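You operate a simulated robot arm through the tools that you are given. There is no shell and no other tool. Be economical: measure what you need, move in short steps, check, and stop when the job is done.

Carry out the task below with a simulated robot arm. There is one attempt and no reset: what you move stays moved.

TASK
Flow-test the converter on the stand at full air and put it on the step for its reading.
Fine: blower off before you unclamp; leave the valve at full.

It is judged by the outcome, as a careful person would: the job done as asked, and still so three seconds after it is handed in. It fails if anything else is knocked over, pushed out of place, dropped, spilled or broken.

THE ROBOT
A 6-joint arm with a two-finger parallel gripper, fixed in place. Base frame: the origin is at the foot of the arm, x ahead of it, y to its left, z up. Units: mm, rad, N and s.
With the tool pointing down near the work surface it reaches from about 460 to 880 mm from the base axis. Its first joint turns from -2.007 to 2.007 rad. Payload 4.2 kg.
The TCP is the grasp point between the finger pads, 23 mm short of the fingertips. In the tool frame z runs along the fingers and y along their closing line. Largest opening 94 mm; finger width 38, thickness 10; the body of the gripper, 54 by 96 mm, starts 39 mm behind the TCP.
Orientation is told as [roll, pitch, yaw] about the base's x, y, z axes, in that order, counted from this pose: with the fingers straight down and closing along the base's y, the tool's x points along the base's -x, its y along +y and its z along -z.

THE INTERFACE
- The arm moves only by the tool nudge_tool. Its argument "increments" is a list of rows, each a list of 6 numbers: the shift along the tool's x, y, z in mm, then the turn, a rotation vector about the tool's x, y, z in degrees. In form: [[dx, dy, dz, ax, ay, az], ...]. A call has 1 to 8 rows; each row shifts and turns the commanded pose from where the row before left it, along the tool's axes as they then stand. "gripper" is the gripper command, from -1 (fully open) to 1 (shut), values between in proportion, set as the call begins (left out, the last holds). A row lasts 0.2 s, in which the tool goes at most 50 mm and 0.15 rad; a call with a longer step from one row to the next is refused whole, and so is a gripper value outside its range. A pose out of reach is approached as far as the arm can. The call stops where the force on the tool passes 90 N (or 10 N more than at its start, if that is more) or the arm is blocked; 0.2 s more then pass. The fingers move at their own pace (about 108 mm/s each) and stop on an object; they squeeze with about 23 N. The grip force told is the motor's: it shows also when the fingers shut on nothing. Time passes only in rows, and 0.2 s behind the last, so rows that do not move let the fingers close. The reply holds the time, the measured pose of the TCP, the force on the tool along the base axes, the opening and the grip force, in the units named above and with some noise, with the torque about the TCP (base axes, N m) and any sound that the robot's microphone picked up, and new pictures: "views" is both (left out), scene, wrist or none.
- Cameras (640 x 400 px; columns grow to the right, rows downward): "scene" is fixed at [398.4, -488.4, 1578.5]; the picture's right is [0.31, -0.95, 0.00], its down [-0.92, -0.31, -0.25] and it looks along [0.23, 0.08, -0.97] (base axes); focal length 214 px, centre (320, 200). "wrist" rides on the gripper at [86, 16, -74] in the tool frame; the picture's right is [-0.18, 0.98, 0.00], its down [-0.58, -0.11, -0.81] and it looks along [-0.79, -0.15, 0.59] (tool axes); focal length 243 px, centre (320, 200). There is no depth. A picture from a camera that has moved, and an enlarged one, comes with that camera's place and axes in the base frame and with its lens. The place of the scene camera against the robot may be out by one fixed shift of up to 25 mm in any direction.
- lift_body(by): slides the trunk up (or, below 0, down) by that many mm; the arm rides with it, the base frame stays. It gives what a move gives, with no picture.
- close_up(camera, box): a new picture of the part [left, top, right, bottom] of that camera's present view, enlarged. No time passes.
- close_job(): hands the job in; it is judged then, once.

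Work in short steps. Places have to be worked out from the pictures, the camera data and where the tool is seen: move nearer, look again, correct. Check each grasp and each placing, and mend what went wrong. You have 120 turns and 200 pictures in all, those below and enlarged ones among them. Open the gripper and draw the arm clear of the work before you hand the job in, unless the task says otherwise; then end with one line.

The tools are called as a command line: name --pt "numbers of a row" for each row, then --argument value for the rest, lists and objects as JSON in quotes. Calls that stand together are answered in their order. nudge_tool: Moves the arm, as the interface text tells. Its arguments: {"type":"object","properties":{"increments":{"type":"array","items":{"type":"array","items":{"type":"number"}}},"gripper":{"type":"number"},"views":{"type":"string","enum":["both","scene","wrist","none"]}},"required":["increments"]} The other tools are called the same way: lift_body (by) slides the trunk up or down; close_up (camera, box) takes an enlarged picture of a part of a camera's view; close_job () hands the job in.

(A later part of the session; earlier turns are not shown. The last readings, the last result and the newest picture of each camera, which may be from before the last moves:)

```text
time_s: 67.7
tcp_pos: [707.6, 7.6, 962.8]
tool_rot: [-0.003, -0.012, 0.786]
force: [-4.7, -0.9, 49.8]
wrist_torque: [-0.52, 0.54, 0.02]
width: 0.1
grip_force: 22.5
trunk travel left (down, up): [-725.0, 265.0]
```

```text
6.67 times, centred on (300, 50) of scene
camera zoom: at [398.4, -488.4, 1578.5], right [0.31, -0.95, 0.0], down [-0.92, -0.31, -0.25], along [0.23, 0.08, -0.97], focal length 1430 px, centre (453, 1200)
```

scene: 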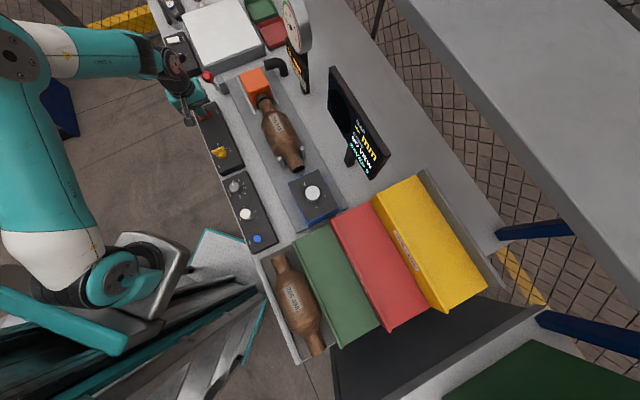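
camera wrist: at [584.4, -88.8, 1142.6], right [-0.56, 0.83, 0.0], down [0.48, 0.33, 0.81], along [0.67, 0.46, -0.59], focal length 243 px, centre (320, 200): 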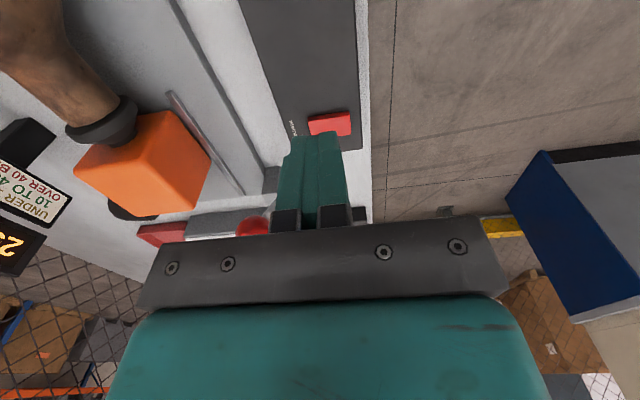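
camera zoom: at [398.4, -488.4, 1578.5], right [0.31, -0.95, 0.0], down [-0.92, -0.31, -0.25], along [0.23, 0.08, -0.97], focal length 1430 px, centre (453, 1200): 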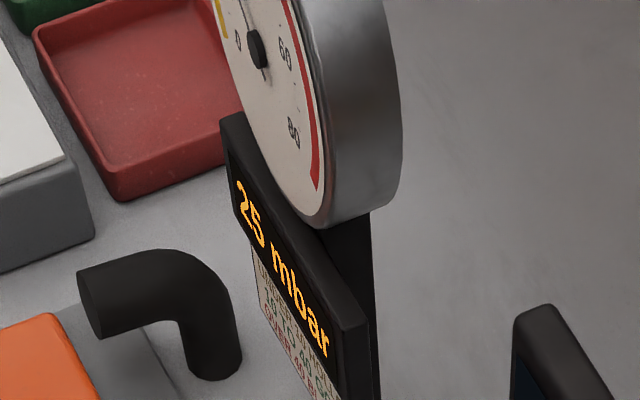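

Contact torque shows every press landed ~15 mm toward one end (the −u edge), so it's a rocker; the other (+u) end must be pressed for off. Lift, shift 26 mm along, and press there.

nudge_tool --pt "0 0 -30 0 0 0" --pt "-26 0 0 0 0 0" --pt "0 0 0 0 0 0" --views "wrist"

close_up --camera "wrist" --box '[240, 40, 400, 140]'

```text
time_s: 68.5
tcp_pos: [725.1, 26.6, 988.8]
tool_rot: [-0.001, -0.003, 0.785]
force: [0.2, 0.2, -0.2]
wrist_torque: [-0.02, 0.0, -0.02]
width: 0.1
grip_force: 22.8
trunk travel left (down, up): [-725.0, 265.0]
camera wrist: at [653.8, -21.9, 1062.3], right [-0.56, 0.83, 0.0], down [0.49, 0.33, 0.81], along [0.67, 0.46, -0.59], focal length 243 px, centre (320, 200)
```

wrist: 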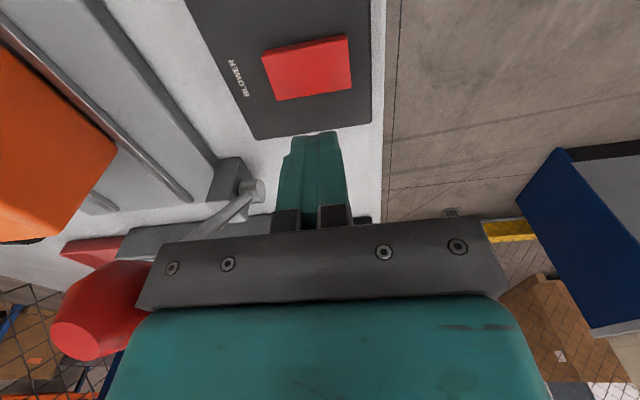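

```text
4.00 times, centred on (320, 90) of wrist
camera zoom: at [653.8, -21.9, 1062.3], right [-0.56, 0.83, 0.0], down [0.49, 0.33, 0.81], along [0.67, 0.46, -0.59], focal length 970 px, centre (320, 640)
```

zoom: 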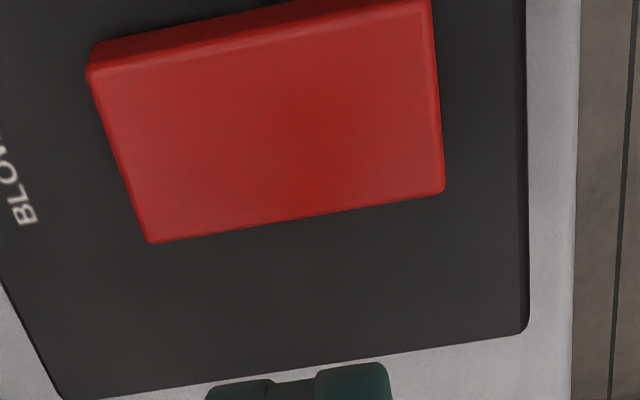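

The −u end looks raised in the ON state, and a flat finger spanning the whole rocker can't tip it. I'll press only the −u half.

nudge_tool --pt "25 0 0 0 0 0" --pt "26 0 0 0 0 0" --pt "0 0 18 0 0 0" --pt "0 0 5 0 0 0" --pt "0 0 4 0 0 0" --pt "0 0 3 0 0 0" --pt "0 0 0 0 0 0" --views "wrist"

close_up --camera "scene" --box '[270, 20, 330, 80]'

```text
time_s: 70.1
tcp_pos: [689.3, -9.8, 962.7]
tool_rot: [-0.003, -0.01, 0.785]
force: [-5.2, -3.2, 40.2]
wrist_torque: [0.24, -0.19, 0.19]
width: 0.0
grip_force: 23.0
trunk travel left (down, up): [-725.0, 265.0]
camera wrist: at [617.4, -58.1, 1035.8], right [-0.56, 0.83, 0.0], down [0.48, 0.33, 0.81], along [0.67, 0.46, -0.58], focal length 243 px, centre (320, 200)
```

wrist: 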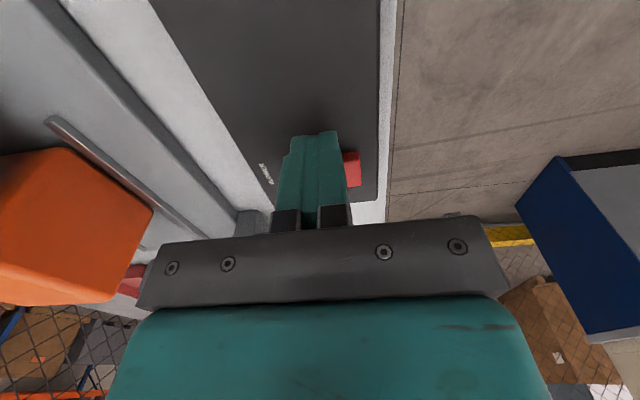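

```text
6.67 times, centred on (300, 50) of scene
camera zoom: at [398.4, -488.4, 1578.5], right [0.31, -0.95, 0.0], down [-0.92, -0.31, -0.25], along [0.23, 0.08, -0.97], focal length 1430 px, centre (453, 1200)
```

zoom: 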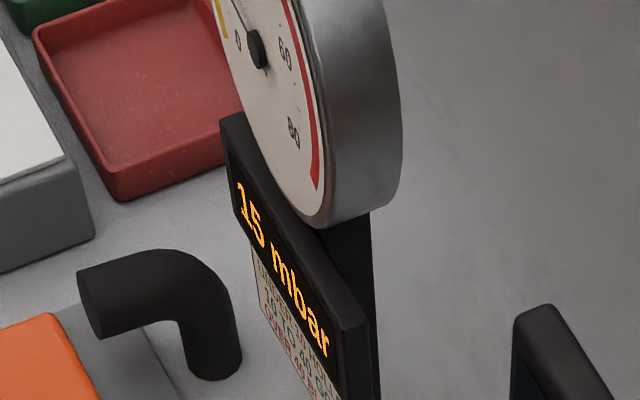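

Reading is dropping (15). I press 2 mm more to latch it, then lift and check.

nudge_tool --pt "0 0 2 0 0 0" --pt "0 0 0 0 0 0" --pt "0 0 -30 0 0 0" --pt "0 0 -40 0 0 0" --pt "0 0 -40 0 0 0" --pt "0 0 0 0 0 0" --pt "0 0 0 0 0 0" --pt "0 0 0 0 0 0" --views "none"

nudge_tool --pt "0 0 0 0 0 0" --pt "0 0 0 0 0 0" --pt "0 0 0 0 0 0" --pt "0 0 0 0 0 0" --pt "0 0 0 0 0 0" --pt "0 0 0 0 0 0" --pt "0 0 0 0 0 0" --pt "0 0 0 0 0 0" --views "wrist"

close_up --camera "scene" --box '[270, 20, 330, 80]'

```text
time_s: 71.9
tcp_pos: [690.3, -10.2, 1069.2]
tool_rot: [0.001, -0.006, 0.786]
force: [-0.8, -1.1, -0.4]
wrist_torque: [0.02, 0.01, -0.02]
width: 0.3
grip_force: 23.0
trunk travel left (down, up): [-725.0, 265.0]
```

```text
time_s: 73.7
tcp_pos: [689.9, -10.2, 1067.2]
tool_rot: [-0.001, -0.006, 0.783]
force: [0.5, -1.0, 0.7]
wrist_torque: [-0.03, -0.01, 0.0]
width: 0.1
grip_force: 23.3
trunk travel left (down, up): [-725.0, 265.0]
camera wrist: at [617.5, -58.1, 1141.2], right [-0.56, 0.83, 0.0], down [0.49, 0.33, 0.81], along [0.67, 0.46, -0.59], focal length 243 px, centre (320, 200)
```

wrist: 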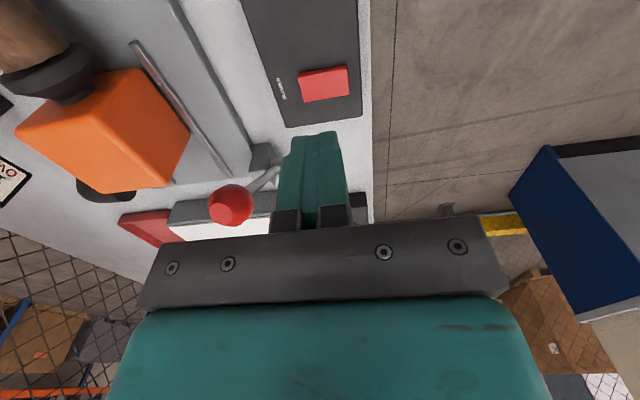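

```text
6.67 times, centred on (300, 50) of scene
camera zoom: at [398.4, -488.4, 1578.5], right [0.31, -0.95, 0.0], down [-0.92, -0.31, -0.25], along [0.23, 0.08, -0.97], focal length 1430 px, centre (453, 1200)
```

zoom: 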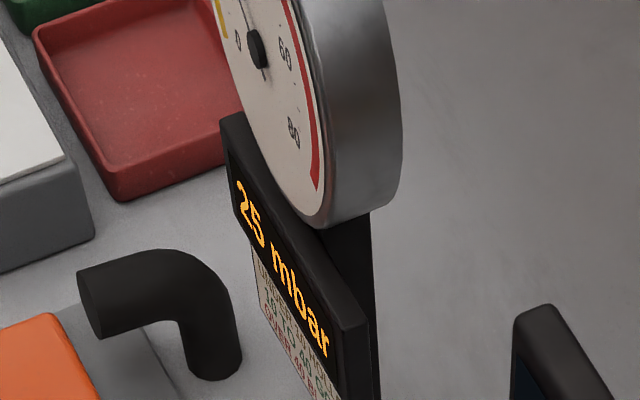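

Back to 25, so it's actually a short-travel push-to-toggle button that can double-trigger. The clean toggle earlier came from a slow approach in 2 mm steps, so I replicate that at the centre.

nudge_tool --pt "-25 0 40 0 0 0" --pt "0 0 40 0 0 0" --pt "0 0 20 0 0 0" --pt "0 0 2 0 0 0" --pt "0 0 0 0 0 0" --views "none"

nudge_tool --pt "0 0 2 0 0 0" --pt "0 0 2 0 0 0" --pt "0 0 1 0 0 0" --pt "0 0 0 0 0 0" --pt "0 0 0 0 0 0" --views "none"

close_up --camera "scene" --box '[270, 20, 330, 80]'

```text
time_s: 74.9
tcp_pos: [708.9, 7.7, 964.4]
tool_rot: [-0.002, -0.006, 0.786]
force: [0.7, 0.0, -0.8]
wrist_torque: [0.03, 0.01, 0.0]
width: 0.0
grip_force: 22.8
trunk travel left (down, up): [-725.0, 265.0]
```

```text
time_s: 76.1
tcp_pos: [707.9, 6.9, 963.5]
tool_rot: [-0.003, -0.008, 0.783]
force: [-3.7, -6.2, 37.0]
wrist_torque: [-0.53, 0.36, 0.26]
width: 0.0
grip_force: 23.6
trunk travel left (down, up): [-725.0, 265.0]
```

```text
6.67 times, centred on (300, 50) of scene
camera zoom: at [398.4, -488.4, 1578.5], right [0.31, -0.95, 0.0], down [-0.92, -0.31, -0.25], along [0.23, 0.08, -0.97], focal length 1430 px, centre (453, 1200)
```

zoom: 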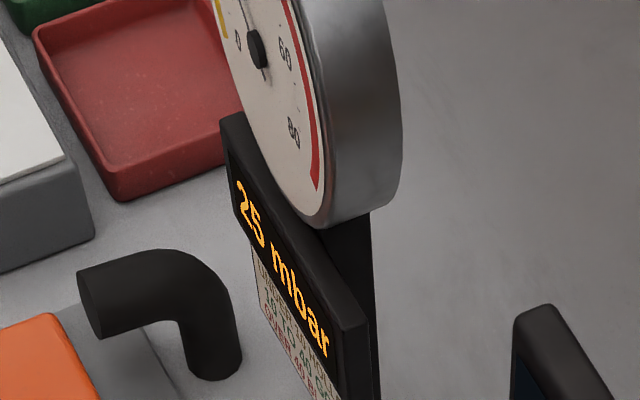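

Not triggered at 37 N. Increase gradually and check again.

nudge_tool --pt "0 0 1 0 0 0" --pt "0 0 1 0 0 0" --pt "0 0 0 0 0 0" --pt "0 0 0 0 0 0" --pt "0 0 0 0 0 0" --views "none"

close_up --camera "scene" --box '[270, 20, 330, 80]'

nudge_tool --pt "0 0 1 0 0 0" --pt "0 0 0 0 0 0" --pt "0 0 0 0 0 0" --pt "0 0 0 0 0 0" --views "none"

close_up --camera "scene" --box '[270, 20, 330, 80]'

```text
time_s: 77.3
tcp_pos: [708.0, 8.9, 962.8]
tool_rot: [-0.006, -0.013, 0.783]
force: [-4.6, -6.7, 62.6]
wrist_torque: [-0.77, 0.66, 0.02]
width: 0.0
grip_force: 23.0
trunk travel left (down, up): [-725.0, 265.0]
```

```text
6.67 times, centred on (300, 50) of scene
camera zoom: at [398.4, -488.4, 1578.5], right [0.31, -0.95, 0.0], down [-0.92, -0.31, -0.25], along [0.23, 0.08, -0.97], focal length 1430 px, centre (453, 1200)
```

zoom: 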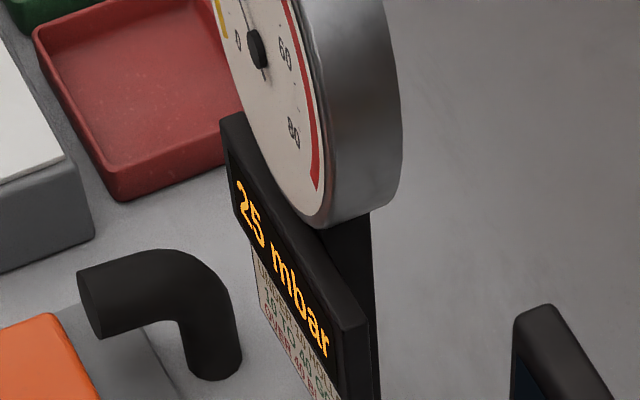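

```text
time_s: 78.3
tcp_pos: [707.6, 8.5, 963.5]
tool_rot: [-0.006, -0.013, 0.783]
force: [-7.8, -9.4, 69.3]
wrist_torque: [-0.91, 0.76, -0.2]
width: 0.1
grip_force: 22.9
trunk travel left (down, up): [-725.0, 265.0]
```

```text
6.67 times, centred on (300, 50) of scene
camera zoom: at [398.4, -488.4, 1578.5], right [0.31, -0.95, 0.0], down [-0.92, -0.31, -0.25], along [0.23, 0.08, -0.97], focal length 1430 px, centre (453, 1200)
```

zoom: 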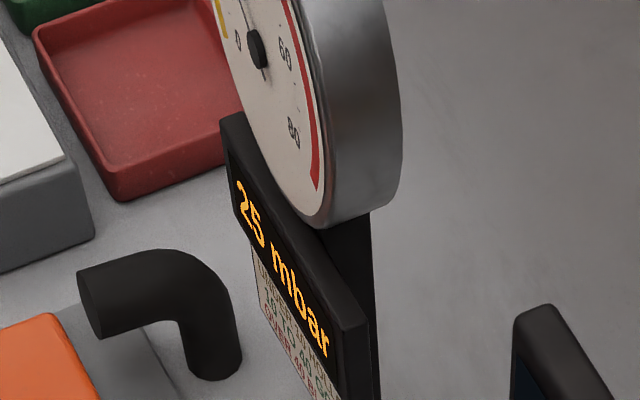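

Comparing OFF and ON pictures: in ON the inner (left, toward the BLOWER label) end stands higher, so the rocker tips across the panel. I lift, shift 11 mm toward that end, and press.

nudge_tool --pt "0 0 -16 0 0 0" --pt "0 -11 0 0 0 0" --pt "0 0 5 0 0 0" --pt "0 0 4 0 0 0" --pt "0 0 3 0 0 0" --pt "0 0 3 0 0 0" --pt "0 0 0 0 0 0" --views "wrist"

close_up --camera "scene" --box '[270, 20, 330, 80]'

```text
time_s: 79.9
tcp_pos: [715.6, -0.1, 962.1]
tool_rot: [-0.004, -0.009, 0.785]
force: [-1.5, -2.2, 42.6]
wrist_torque: [-1.02, 0.2, 0.46]
width: 0.0
grip_force: 22.9
trunk travel left (down, up): [-725.0, 265.0]
camera wrist: at [642.8, -48.3, 1035.5], right [-0.56, 0.83, 0.0], down [0.48, 0.33, 0.81], along [0.67, 0.46, -0.58], focal length 243 px, centre (320, 200)
```

wrist: 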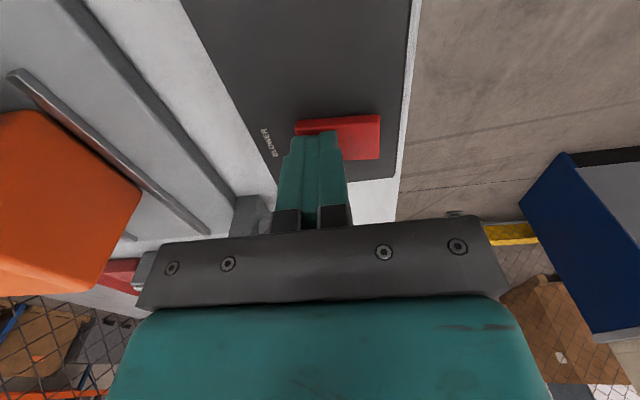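

```text
6.67 times, centred on (300, 50) of scene
camera zoom: at [398.4, -488.4, 1578.5], right [0.31, -0.95, 0.0], down [-0.92, -0.31, -0.25], along [0.23, 0.08, -0.97], focal length 1430 px, centre (453, 1200)
```

zoom: 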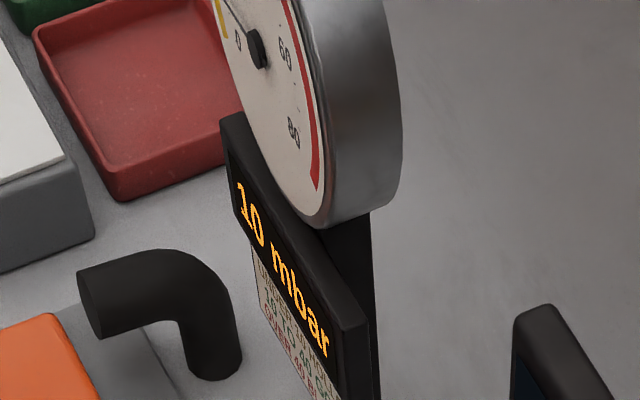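

Dropping to 10. Hold a moment, then lift straight up and verify that it stays off.

nudge_tool --pt "0 0 1 0 0 0" --pt "0 0 0 0 0 0" --pt "0 0 0 0 0 0" --pt "0 0 0 0 0 0" --pt "0 0 0 0 0 0" --pt "0 0 0 0 0 0" --views "none"

close_up --camera "scene" --box '[270, 20, 330, 80]'

nudge_tool --pt "0 0 -20 0 0 0" --pt "0 0 -40 0 0 0" --pt "0 0 -45 0 0 0" --pt "0 0 0 0 0 0" --pt "0 0 0 0 0 0" --pt "0 0 0 0 0 0" --pt "0 0 0 0 0 0" --pt "0 0 0 0 0 0" --views "wrist"

close_up --camera "scene" --box '[270, 20, 330, 80]'

```text
time_s: 81.3
tcp_pos: [716.4, 0.7, 962.8]
tool_rot: [-0.005, -0.012, 0.785]
force: [0.2, -3.9, 56.4]
wrist_torque: [-0.6, 0.54, 0.24]
width: 0.0
grip_force: 23.0
trunk travel left (down, up): [-725.0, 265.0]
```

```text
6.67 times, centred on (300, 50) of scene
camera zoom: at [398.4, -488.4, 1578.5], right [0.31, -0.95, 0.0], down [-0.92, -0.31, -0.25], along [0.23, 0.08, -0.97], focal length 1430 px, centre (453, 1200)
```

zoom: 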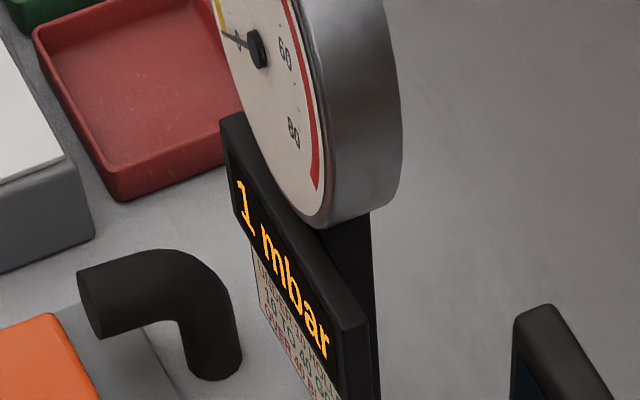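

```text
time_s: 83.1
tcp_pos: [714.9, 1.5, 1063.0]
tool_rot: [0.001, -0.005, 0.785]
force: [0.5, 0.4, -0.2]
wrist_torque: [0.05, -0.01, 0.02]
width: 0.0
grip_force: 23.2
trunk travel left (down, up): [-725.0, 265.0]
camera wrist: at [642.9, -47.8, 1135.8], right [-0.56, 0.83, 0.0], down [0.49, 0.33, 0.81], along [0.67, 0.46, -0.59], focal length 243 px, centre (320, 200)
```

wrist: 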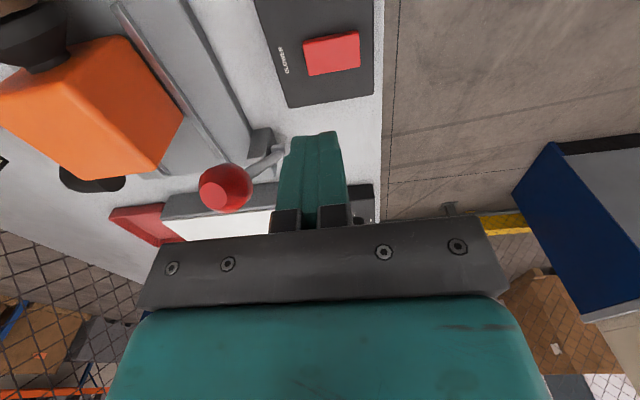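

```text
6.67 times, centred on (300, 50) of scene
camera zoom: at [398.4, -488.4, 1578.5], right [0.31, -0.95, 0.0], down [-0.92, -0.31, -0.25], along [0.23, 0.08, -0.97], focal length 1430 px, centre (453, 1200)
```

zoom: 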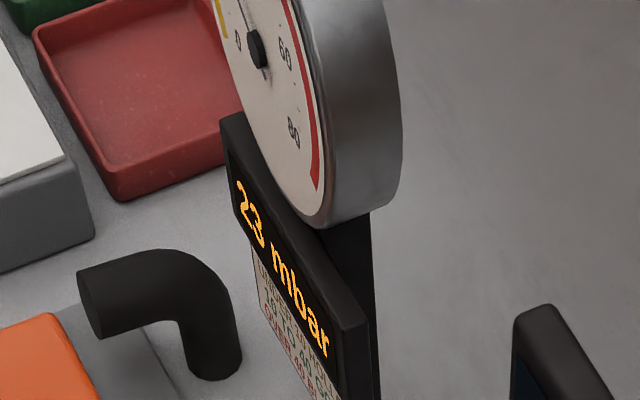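

While held it goes off, but it springs back on release: the wide fingertip is probably bottoming on the panel before the switch latches. I'll look at the rocker closely to choose a narrower contact.

close_up --camera "wrist" --box '[280, 15, 380, 95]'

nudge_tool --pt "0 30 0 0 0 0" --pt "20 30 0 0 -8 0" --pt "20 0 0 0 -8 0" --pt "20 0 0 0 -6 0" --pt "20 0 -15 0 0 0" --views "wrist"

```text
5.00 times, centred on (330, 55) of wrist
camera zoom: at [642.9, -47.8, 1135.8], right [-0.56, 0.83, 0.0], down [0.49, 0.33, 0.81], along [0.67, 0.46, -0.59], focal length 1213 px, centre (270, 925)
```

zoom: 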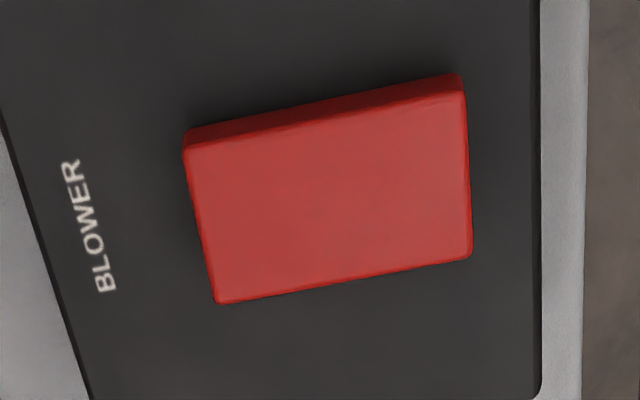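

```text
time_s: 84.3
tcp_pos: [613.9, -16.3, 1060.0]
tool_rot: [0.001, -0.39, 0.787]
force: [0.0, 0.8, -0.1]
wrist_torque: [0.0, 0.01, -0.02]
width: 0.0
grip_force: 22.6
trunk travel left (down, up): [-725.0, 265.0]
camera wrist: at [526.1, -79.6, 1095.5], right [-0.57, 0.82, 0.07], down [0.24, 0.09, 0.97], along [0.78, 0.57, -0.25], focal length 243 px, centre (320, 200)
```

wrist: 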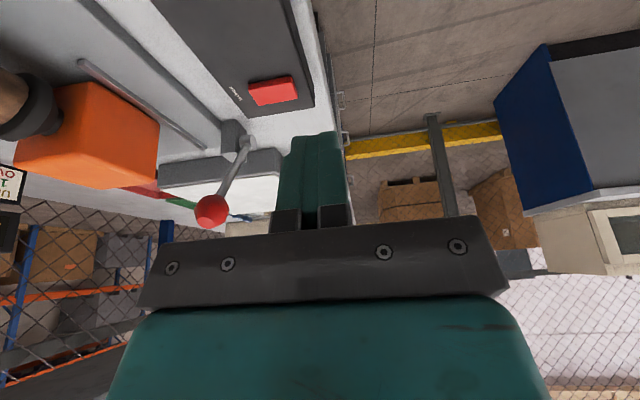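

close_up --camera "wrist" --box '[220, 50, 340, 130]'

```text
5.00 times, centred on (280, 90) of wrist
camera zoom: at [526.1, -79.6, 1095.5], right [-0.57, 0.82, 0.07], down [0.24, 0.09, 0.97], along [0.78, 0.57, -0.25], focal length 1213 px, centre (520, 750)
```

zoom: 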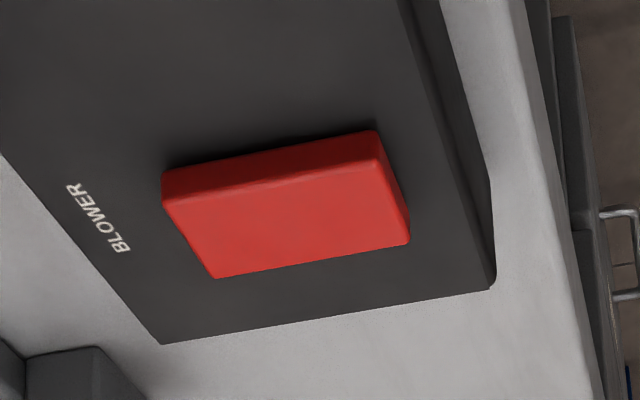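

I'll press with the fingertip's lower edge (tool stays tilted 22°) right on the −u end of the rocker, so nothing else touches the panel.

nudge_tool --pt "-39 -24 16 0 0 0" --pt "-39 -24 16 0 0 0" --pt "14 0 35 0 0 0" --pt "14 0 34 0 0 0" --pt "0 0 0 0 0 0" --views "wrist"

close_up --camera "wrist" --box '[240, 80, 400, 200]'

```text
time_s: 85.5
tcp_pos: [706.9, 9.7, 985.5]
tool_rot: [0.002, -0.389, 0.785]
force: [0.2, 0.7, -0.7]
wrist_torque: [-0.03, -0.03, 0.0]
width: 0.0
grip_force: 22.6
trunk travel left (down, up): [-725.0, 265.0]
camera wrist: at [619.5, -54.2, 1020.0], right [-0.57, 0.82, 0.07], down [0.24, 0.09, 0.97], along [0.78, 0.57, -0.25], focal length 243 px, centre (320, 200)
```

wrist: 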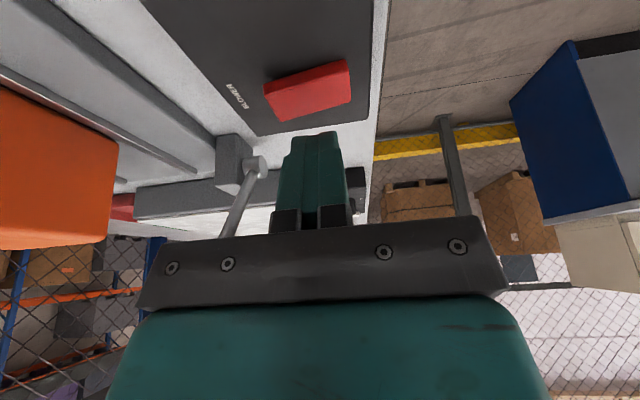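

```text
3.33 times, centred on (320, 140) of wrist
camera zoom: at [619.5, -54.2, 1020.0], right [-0.57, 0.82, 0.07], down [0.24, 0.09, 0.97], along [0.78, 0.57, -0.25], focal length 809 px, centre (320, 400)
```

zoom: 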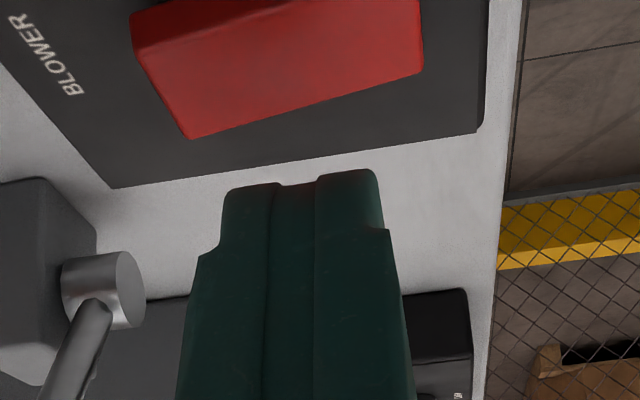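

Shift 6 mm further toward −u and press down in small steps.

nudge_tool --pt "5.5 0 -2.3 0 0 0" --pt "5.3 0 13 0 0 0" --pt "1.1 0 2.8 0 0 0" --pt "1.1 0 2.8 0 0 0" --pt "1.1 0 2.8 0 0 0" --pt "0 0 0 0 0 0" --views "wrist"

close_up --camera "scene" --box '[270, 20, 330, 80]'

```text
time_s: 86.9
tcp_pos: [704.2, 4.1, 966.6]
tool_rot: [-0.007, -0.397, 0.788]
force: [-16.1, -12.9, 63.4]
wrist_torque: [-0.75, 0.71, 0.42]
width: 0.0
grip_force: 23.2
trunk travel left (down, up): [-725.0, 265.0]
camera wrist: at [615.3, -59.3, 1002.5], right [-0.57, 0.82, 0.07], down [0.23, 0.09, 0.97], along [0.79, 0.57, -0.24], focal length 243 px, centre (320, 200)
```

wrist: 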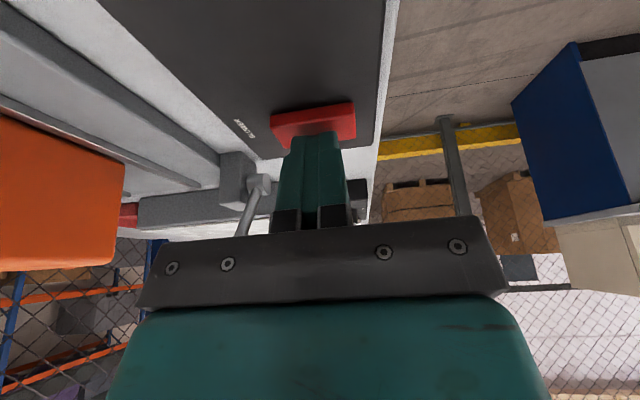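

```text
6.67 times, centred on (300, 50) of scene
camera zoom: at [398.4, -488.4, 1578.5], right [0.31, -0.95, 0.0], down [-0.92, -0.31, -0.25], along [0.23, 0.08, -0.97], focal length 1430 px, centre (453, 1200)
```

zoom: 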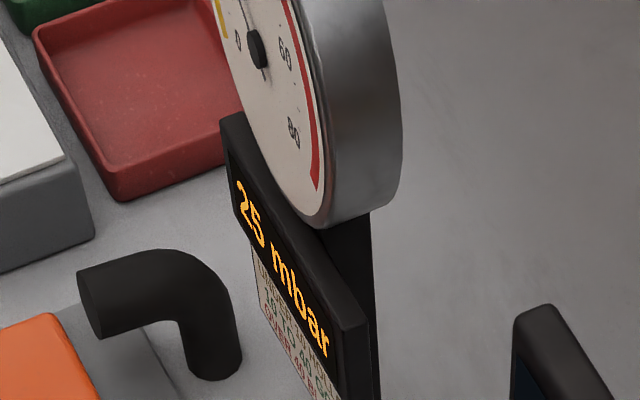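

No change at 67 N on that edge. Perhaps fast release rebounds the button; I'll release very slowly and see what the reading does.

nudge_tool --pt "-0.6 0 -1.4 0 0 0" --pt "-0.6 0 -1.4 0 0 0" --pt "-0.6 0 -1.4 0 0 0" --pt "-0.6 0 -1.4 0 0 0" --pt "-0.4 0 -1 0 0 0" --pt "-0.4 0 -1 0 0 0" --pt "-0.4 0 -1 0 0 0" --pt "0 0 0 0 0 0" --views "none"

close_up --camera "scene" --box '[270, 20, 330, 80]'

nudge_tool --pt "0 0 0 0 0 0" --pt "0 0 0 0 0 0" --pt "0 0 0 0 0 0" --pt "0 0 0 0 0 0" --pt "0 0 0 0 0 0" --views "none"

close_up --camera "scene" --box '[270, 20, 330, 80]'

```text
time_s: 88.7
tcp_pos: [703.6, 6.8, 972.4]
tool_rot: [0.001, -0.389, 0.785]
force: [-0.3, 0.7, -1.0]
wrist_torque: [-0.01, -0.02, -0.01]
width: 0.0
grip_force: 23.2
trunk travel left (down, up): [-725.0, 265.0]
```

```text
6.67 times, centred on (300, 50) of scene
camera zoom: at [398.4, -488.4, 1578.5], right [0.31, -0.95, 0.0], down [-0.92, -0.31, -0.25], along [0.23, 0.08, -0.97], focal length 1430 px, centre (453, 1200)
```

zoom: 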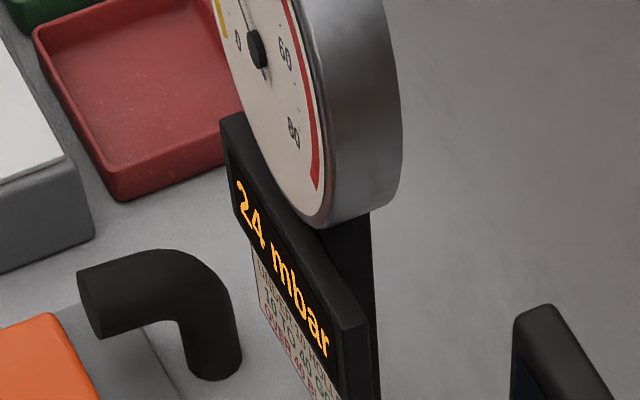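

```text
time_s: 89.9
tcp_pos: [703.7, 6.6, 972.4]
tool_rot: [-0.002, -0.388, 0.785]
force: [0.2, -0.1, -1.2]
wrist_torque: [0.0, -0.03, -0.01]
width: 0.1
grip_force: 23.4
trunk travel left (down, up): [-725.0, 265.0]
```

```text
6.67 times, centred on (300, 50) of scene
camera zoom: at [398.4, -488.4, 1578.5], right [0.31, -0.95, 0.0], down [-0.92, -0.31, -0.25], along [0.23, 0.08, -0.97], focal length 1430 px, centre (453, 1200)
```

zoom: 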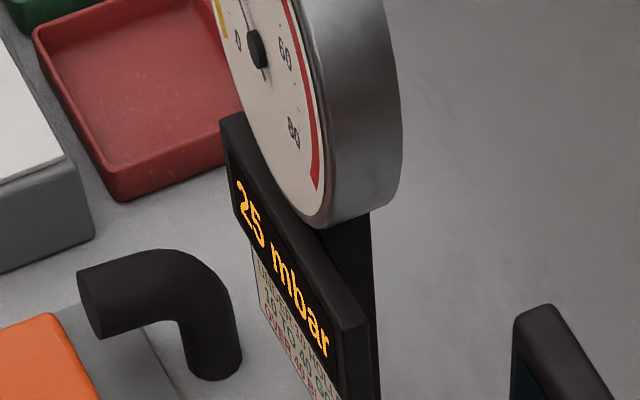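

It dipped (24) and returned, so the switch seems to chatter with slow contact. I'll try a quick, decisive tap with immediate withdrawal.

nudge_tool --pt "5 0 12 0 0 0" --pt "-16 0 -40 0 0 0" --pt "0 0 0 0 0 0" --pt "0 0 0 0 0 0" --pt "0 0 0 0 0 0" --pt "0 0 0 0 0 0" --pt "0 0 0 0 0 0" --pt "0 0 0 0 0 0" --views "none"

close_up --camera "scene" --box '[270, 20, 330, 80]'

```text
time_s: 91.7
tcp_pos: [704.6, 6.1, 1002.5]
tool_rot: [-0.001, -0.39, 0.785]
force: [0.6, 0.4, -0.1]
wrist_torque: [0.04, -0.02, -0.01]
width: 0.0
grip_force: 22.7
trunk travel left (down, up): [-725.0, 265.0]
```

```text
6.67 times, centred on (300, 50) of scene
camera zoom: at [398.4, -488.4, 1578.5], right [0.31, -0.95, 0.0], down [-0.92, -0.31, -0.25], along [0.23, 0.08, -0.97], focal length 1430 px, centre (453, 1200)
```

zoom: 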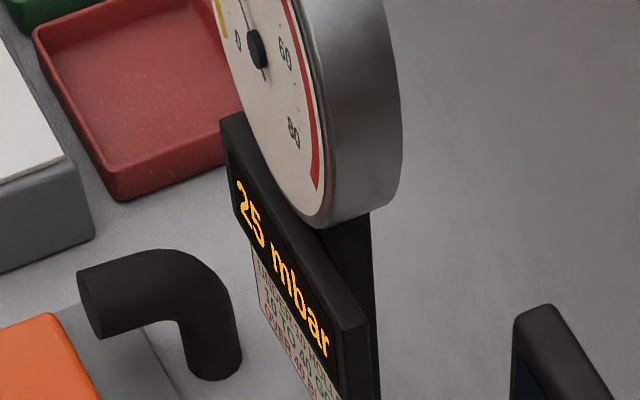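

Re-analysis: every press bottomed at the same tip height (~939.5), i.e. on the panel, and the ON/OFF pictures show the −u edge raised when ON. My last edge press landed just off the button (−14 mm vs half-width 12). I'll put the tilted fingertip edge ~6 mm inside that end.

nudge_tool --pt "4.8 1 27 0 0 0" --pt "0 0 0 0 0 0" --views "wrist"

close_up --camera "wrist" --box '[250, 70, 390, 170]'

```text
time_s: 92.3
tcp_pos: [707.1, 10.8, 975.4]
tool_rot: [-0.002, -0.389, 0.785]
force: [-0.6, 0.1, 0.4]
wrist_torque: [-0.01, 0.01, 0.04]
width: 0.1
grip_force: 23.3
trunk travel left (down, up): [-725.0, 265.0]
camera wrist: at [619.9, -53.0, 1011.7], right [-0.57, 0.82, 0.07], down [0.24, 0.09, 0.97], along [0.78, 0.57, -0.25], focal length 243 px, centre (320, 200)
```

wrist: 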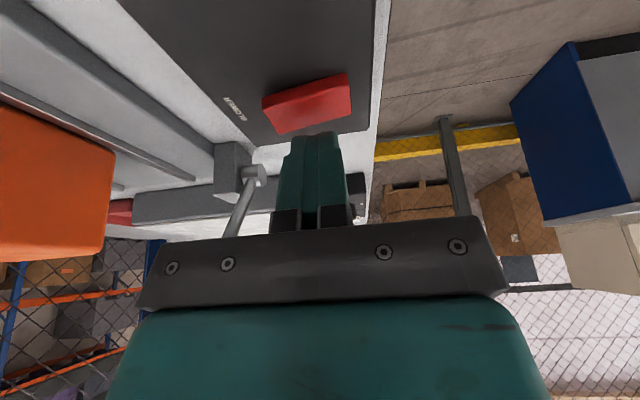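

```text
4.00 times, centred on (320, 120) of wrist
camera zoom: at [619.9, -53.0, 1011.7], right [-0.57, 0.82, 0.07], down [0.24, 0.09, 0.97], along [0.78, 0.57, -0.25], focal length 970 px, centre (320, 520)
```

zoom: 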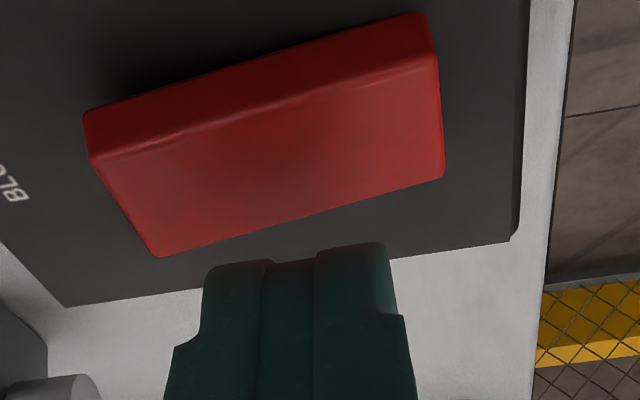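

Clear view: the near (−u) end stands ~5 mm proud, the far end is flush. I'll place the edge right on the raised end (~10 mm from centre) and press down past flush.

nudge_tool --pt "10.1 -1.5 -4.1 0 0 0" --pt "2.7 0 6.5 0 0 0" --pt "0 0 0 0 0 0" --views "wrist"

close_up --camera "wrist" --box '[250, 70, 390, 170]'

```text
time_s: 93.1
tcp_pos: [701.4, 1.3, 968.9]
tool_rot: [-0.002, -0.389, 0.787]
force: [-0.3, 0.9, -0.4]
wrist_torque: [0.01, -0.05, 0.01]
width: 0.1
grip_force: 22.5
trunk travel left (down, up): [-725.0, 265.0]
camera wrist: at [612.6, -62.3, 1004.0], right [-0.57, 0.82, 0.07], down [0.24, 0.09, 0.97], along [0.78, 0.57, -0.25], focal length 243 px, centre (320, 200)
```

wrist: 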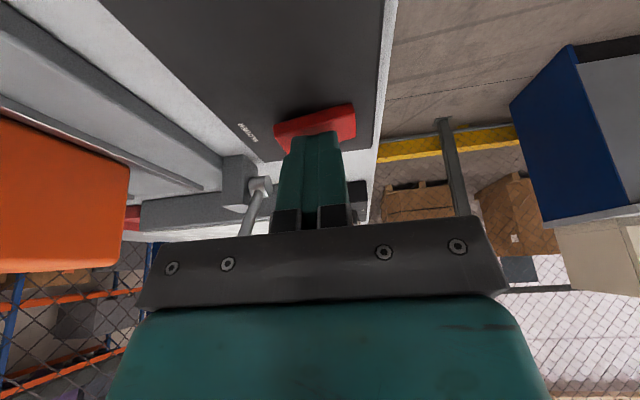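

```text
4.00 times, centred on (320, 120) of wrist
camera zoom: at [612.6, -62.3, 1004.0], right [-0.57, 0.82, 0.07], down [0.24, 0.09, 0.97], along [0.78, 0.57, -0.25], focal length 970 px, centre (320, 520)
```

zoom: 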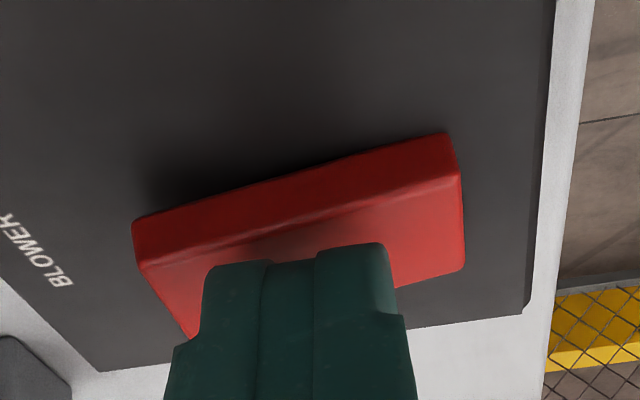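

The fingertip edge is now just inside the raised end. Press straight down in steps.

nudge_tool --pt "2.8 0 -1.1 0 0 0" --pt "1.1 0 2.8 0 0 0" --pt "1.1 0 2.8 0 0 0" --pt "1.1 0 2.8 0 0 0" --pt "1.1 0 2.8 0 0 0" --pt "0 0 0 0 0 0" --pt "0 0 0 0 0 0" --views "wrist"

close_up --camera "scene" --box '[270, 20, 330, 80]'

close_up --camera "wrist" --box '[250, 70, 390, 170]'

```text
time_s: 94.8
tcp_pos: [699.2, -1.8, 964.8]
tool_rot: [-0.007, -0.402, 0.788]
force: [-32.7, -13.3, 48.6]
wrist_torque: [-0.25, 0.85, -0.17]
width: 0.0
grip_force: 22.8
trunk travel left (down, up): [-725.0, 265.0]
stopped in row 7: the force on the tool passed its limit at 91 N (the readings are from after the stop); the commanded pose is now the measured one
camera wrist: at [610.2, -65.2, 998.9], right [-0.57, 0.82, 0.06], down [0.23, 0.08, 0.97], along [0.79, 0.57, -0.23], focal length 243 px, centre (320, 200)
```

wrist: 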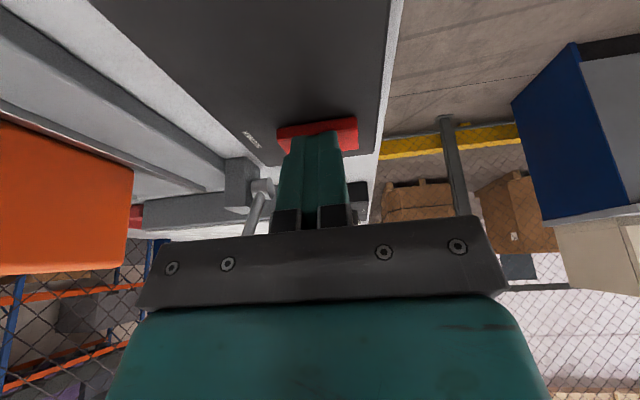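

```text
6.67 times, centred on (300, 50) of scene
camera zoom: at [398.4, -488.4, 1578.5], right [0.31, -0.95, 0.0], down [-0.92, -0.31, -0.25], along [0.23, 0.08, -0.97], focal length 1430 px, centre (453, 1200)
```

zoom: 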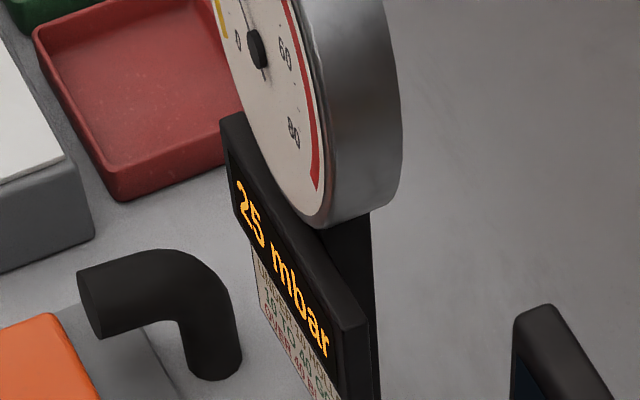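

```text
4.00 times, centred on (320, 120) of wrist
camera zoom: at [610.2, -65.2, 998.9], right [-0.57, 0.82, 0.06], down [0.23, 0.08, 0.97], along [0.79, 0.57, -0.23], focal length 970 px, centre (320, 520)
```

zoom: 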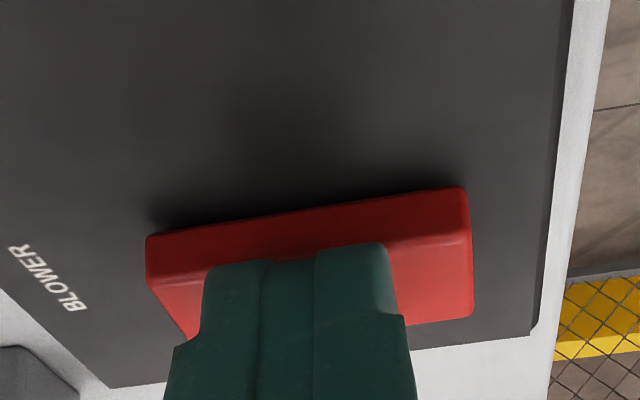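

Even 91 N there doesn't tip it, so it's a straight push button. I lift off and see what the reading does now.

nudge_tool --pt "-15 0 -36 0 0 0" --pt "0 0 0 0 0 0" --pt "0 0 0 0 0 0" --pt "0 0 0 0 0 0" --views "none"

close_up --camera "scene" --box '[270, 20, 330, 80]'

nudge_tool --pt "0 0 0 0 0 0" --pt "0 0 0 0 0 0" --pt "0 0 0 0 0 0" --pt "0 0 0 0 0 0" --views "wrist"

close_up --camera "scene" --box '[270, 20, 330, 80]'

close_up --camera "wrist" --box '[250, 40, 390, 140]'

```text
time_s: 95.8
tcp_pos: [699.2, 0.2, 1001.7]
tool_rot: [-0.007, -0.399, 0.788]
force: [0.0, 0.2, -0.5]
wrist_torque: [-0.01, 0.0, 0.0]
width: 0.3
grip_force: 23.4
trunk travel left (down, up): [-725.0, 265.0]
```

```text
6.67 times, centred on (300, 50) of scene
camera zoom: at [398.4, -488.4, 1578.5], right [0.31, -0.95, 0.0], down [-0.92, -0.31, -0.25], along [0.23, 0.08, -0.97], focal length 1430 px, centre (453, 1200)
```

zoom: 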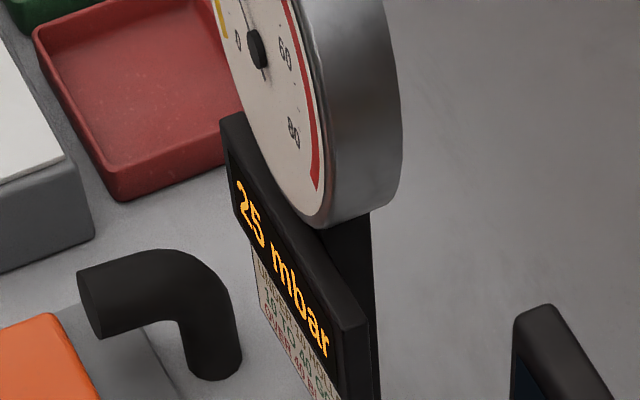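

```text
time_s: 96.8
tcp_pos: [700.3, -0.2, 1001.7]
tool_rot: [-0.009, -0.397, 0.788]
force: [-0.1, -0.9, -0.5]
wrist_torque: [0.01, -0.03, -0.02]
width: 0.1
grip_force: 23.1
trunk travel left (down, up): [-725.0, 265.0]
camera wrist: at [612.4, -64.2, 1035.2], right [-0.58, 0.82, 0.06], down [0.23, 0.08, 0.97], along [0.79, 0.57, -0.23], focal length 243 px, centre (320, 200)
```

wrist: 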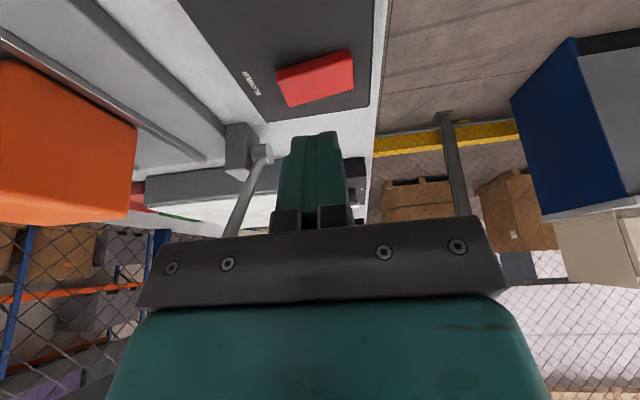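

```text
6.67 times, centred on (300, 50) of scene
camera zoom: at [398.4, -488.4, 1578.5], right [0.31, -0.95, 0.0], down [-0.92, -0.31, -0.25], along [0.23, 0.08, -0.97], focal length 1430 px, centre (453, 1200)
```

zoom: 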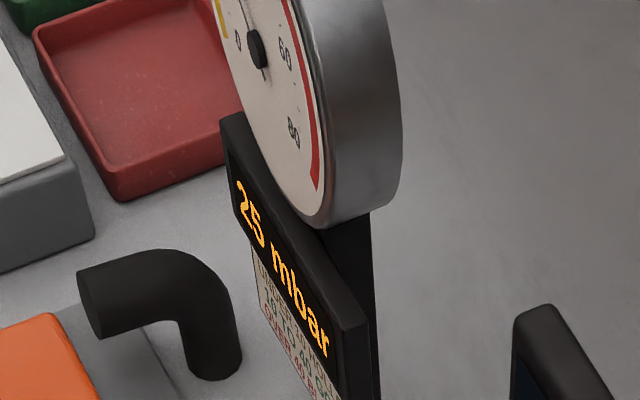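

```text
4.00 times, centred on (320, 90) of wrist
camera zoom: at [612.4, -64.2, 1035.2], right [-0.58, 0.82, 0.06], down [0.23, 0.08, 0.97], along [0.79, 0.57, -0.23], focal length 970 px, centre (320, 640)
```

zoom: 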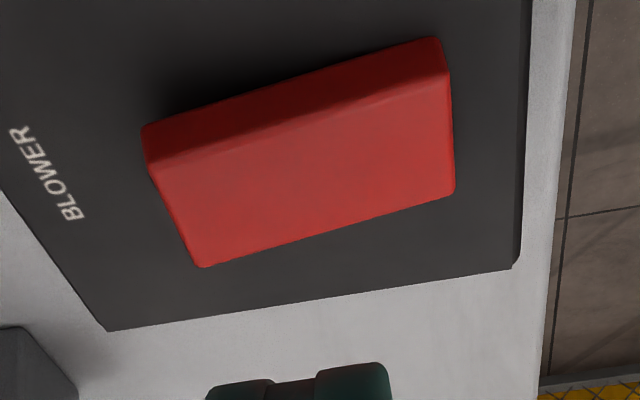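

Comparing slopes of the cap against the panel edge: in ON the left (+v, inner) end is up, in OFF it was down — so it rocks across its long axis, and earlier presses lacked lever. I'll untilt, roll the tool 15° so the fingertip edge bears only on the extreme left end, and press harder.

nudge_tool --pt "0 0 0 0 7.6 0" --pt "0 0 0 0 7.6 0" --pt "0 0 0 0 7.5 0" --pt "-11.7 -10.4 0 0 0 0" --pt "0 0 0 -7.5 0 0" --pt "0 0 0 -7.5 0 0" --pt "0 0 20 0 0 0" --pt "0 0 0 0 0 0" --views "wrist"

close_up --camera "wrist" --box '[250, 60, 390, 160]'

```text
time_s: 98.2
tcp_pos: [710.3, 8.8, 1007.5]
tool_rot: [0.222, -0.006, 0.807]
force: [-46.6, 18.6, 30.8]
wrist_torque: [-1.66, -3.43, -0.44]
width: 0.0
grip_force: 22.9
trunk travel left (down, up): [-725.0, 265.0]
stopped in row 6: the force on the tool passed its limit at 101 N (the readings are from after the stop); the commanded pose is now the measured one
camera wrist: at [650.8, -53.9, 1082.8], right [-0.57, 0.8, 0.22], down [0.6, 0.22, 0.77], along [0.56, 0.56, -0.61], focal length 243 px, centre (320, 200)
```

wrist: 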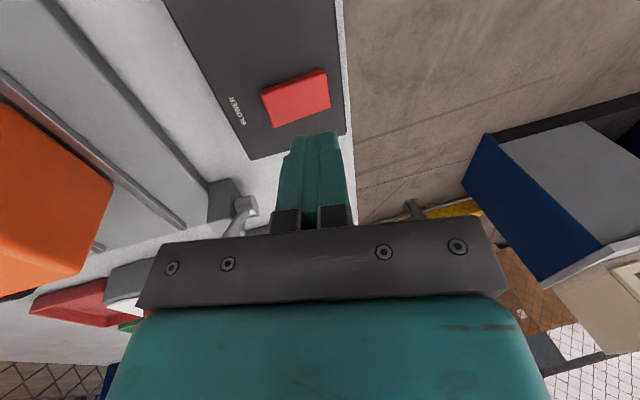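

```text
4.00 times, centred on (320, 110) of wrist
camera zoom: at [650.8, -53.9, 1082.8], right [-0.57, 0.8, 0.22], down [0.6, 0.22, 0.77], along [0.56, 0.56, -0.61], focal length 970 px, centre (320, 560)
```

zoom: 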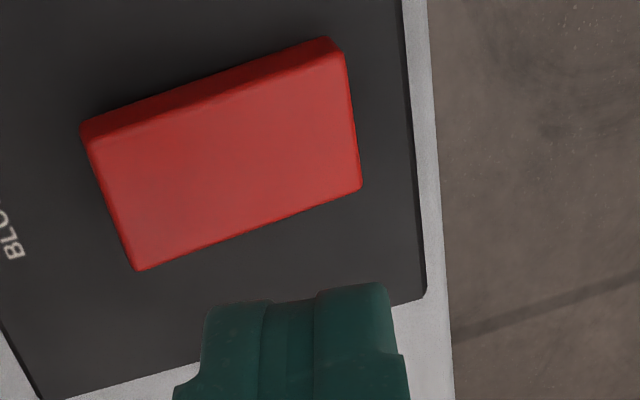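

The gripper body touched the lever ball while rolling. I immediately undo the roll, moving away from the lever.

nudge_tool --pt "10 10 -10 0 0 0" --pt "10 5 0 6.5 0 0" --pt "10 0 -20 6.5 0 0" --pt "0 0 -20 0 0 0" --views "both"

close_up --camera "scene" --box '[180, 20, 340, 120]'

```text
time_s: 99.2
tcp_pos: [686.9, -11.1, 1057.5]
tool_rot: [-0.006, -0.004, 0.798]
force: [0.0, 0.7, 0.2]
wrist_torque: [0.0, 0.0, 0.05]
width: 0.0
grip_force: 23.3
trunk travel left (down, up): [-725.0, 265.0]
camera wrist: at [614.6, -60.0, 1130.1], right [-0.57, 0.82, -0.01], down [0.48, 0.34, 0.81], along [0.66, 0.46, -0.59], focal length 243 px, centre (320, 200)
```

scene: 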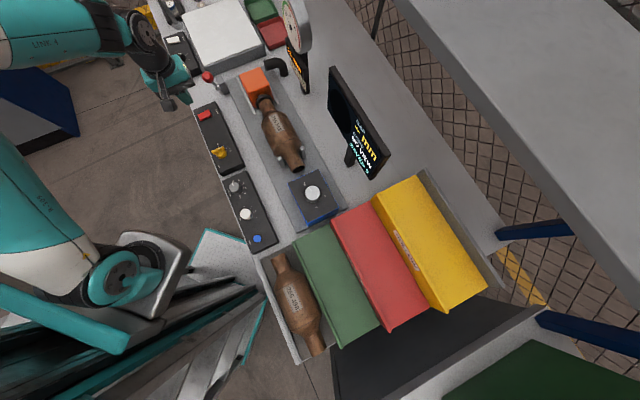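
wrist: 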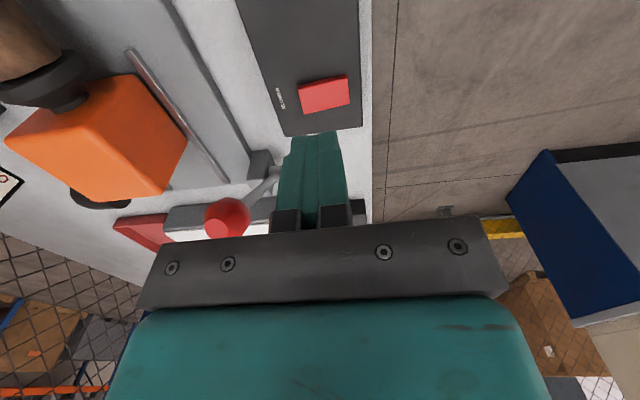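

```text
4.00 times, centred on (260, 70) of scene
camera zoom: at [398.4, -488.4, 1578.5], right [0.31, -0.95, 0.0], down [-0.92, -0.31, -0.25], along [0.23, 0.08, -0.97], focal length 858 px, centre (560, 720)
```

zoom: 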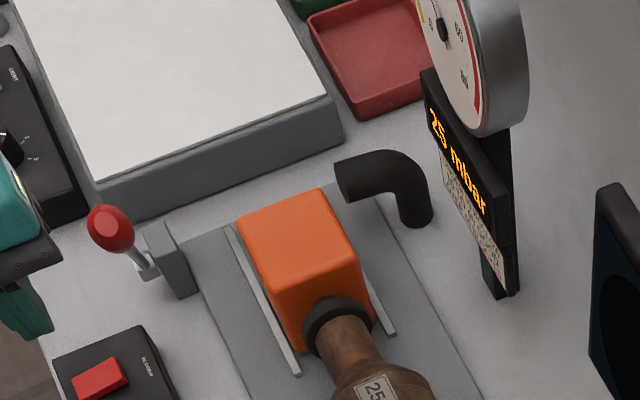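

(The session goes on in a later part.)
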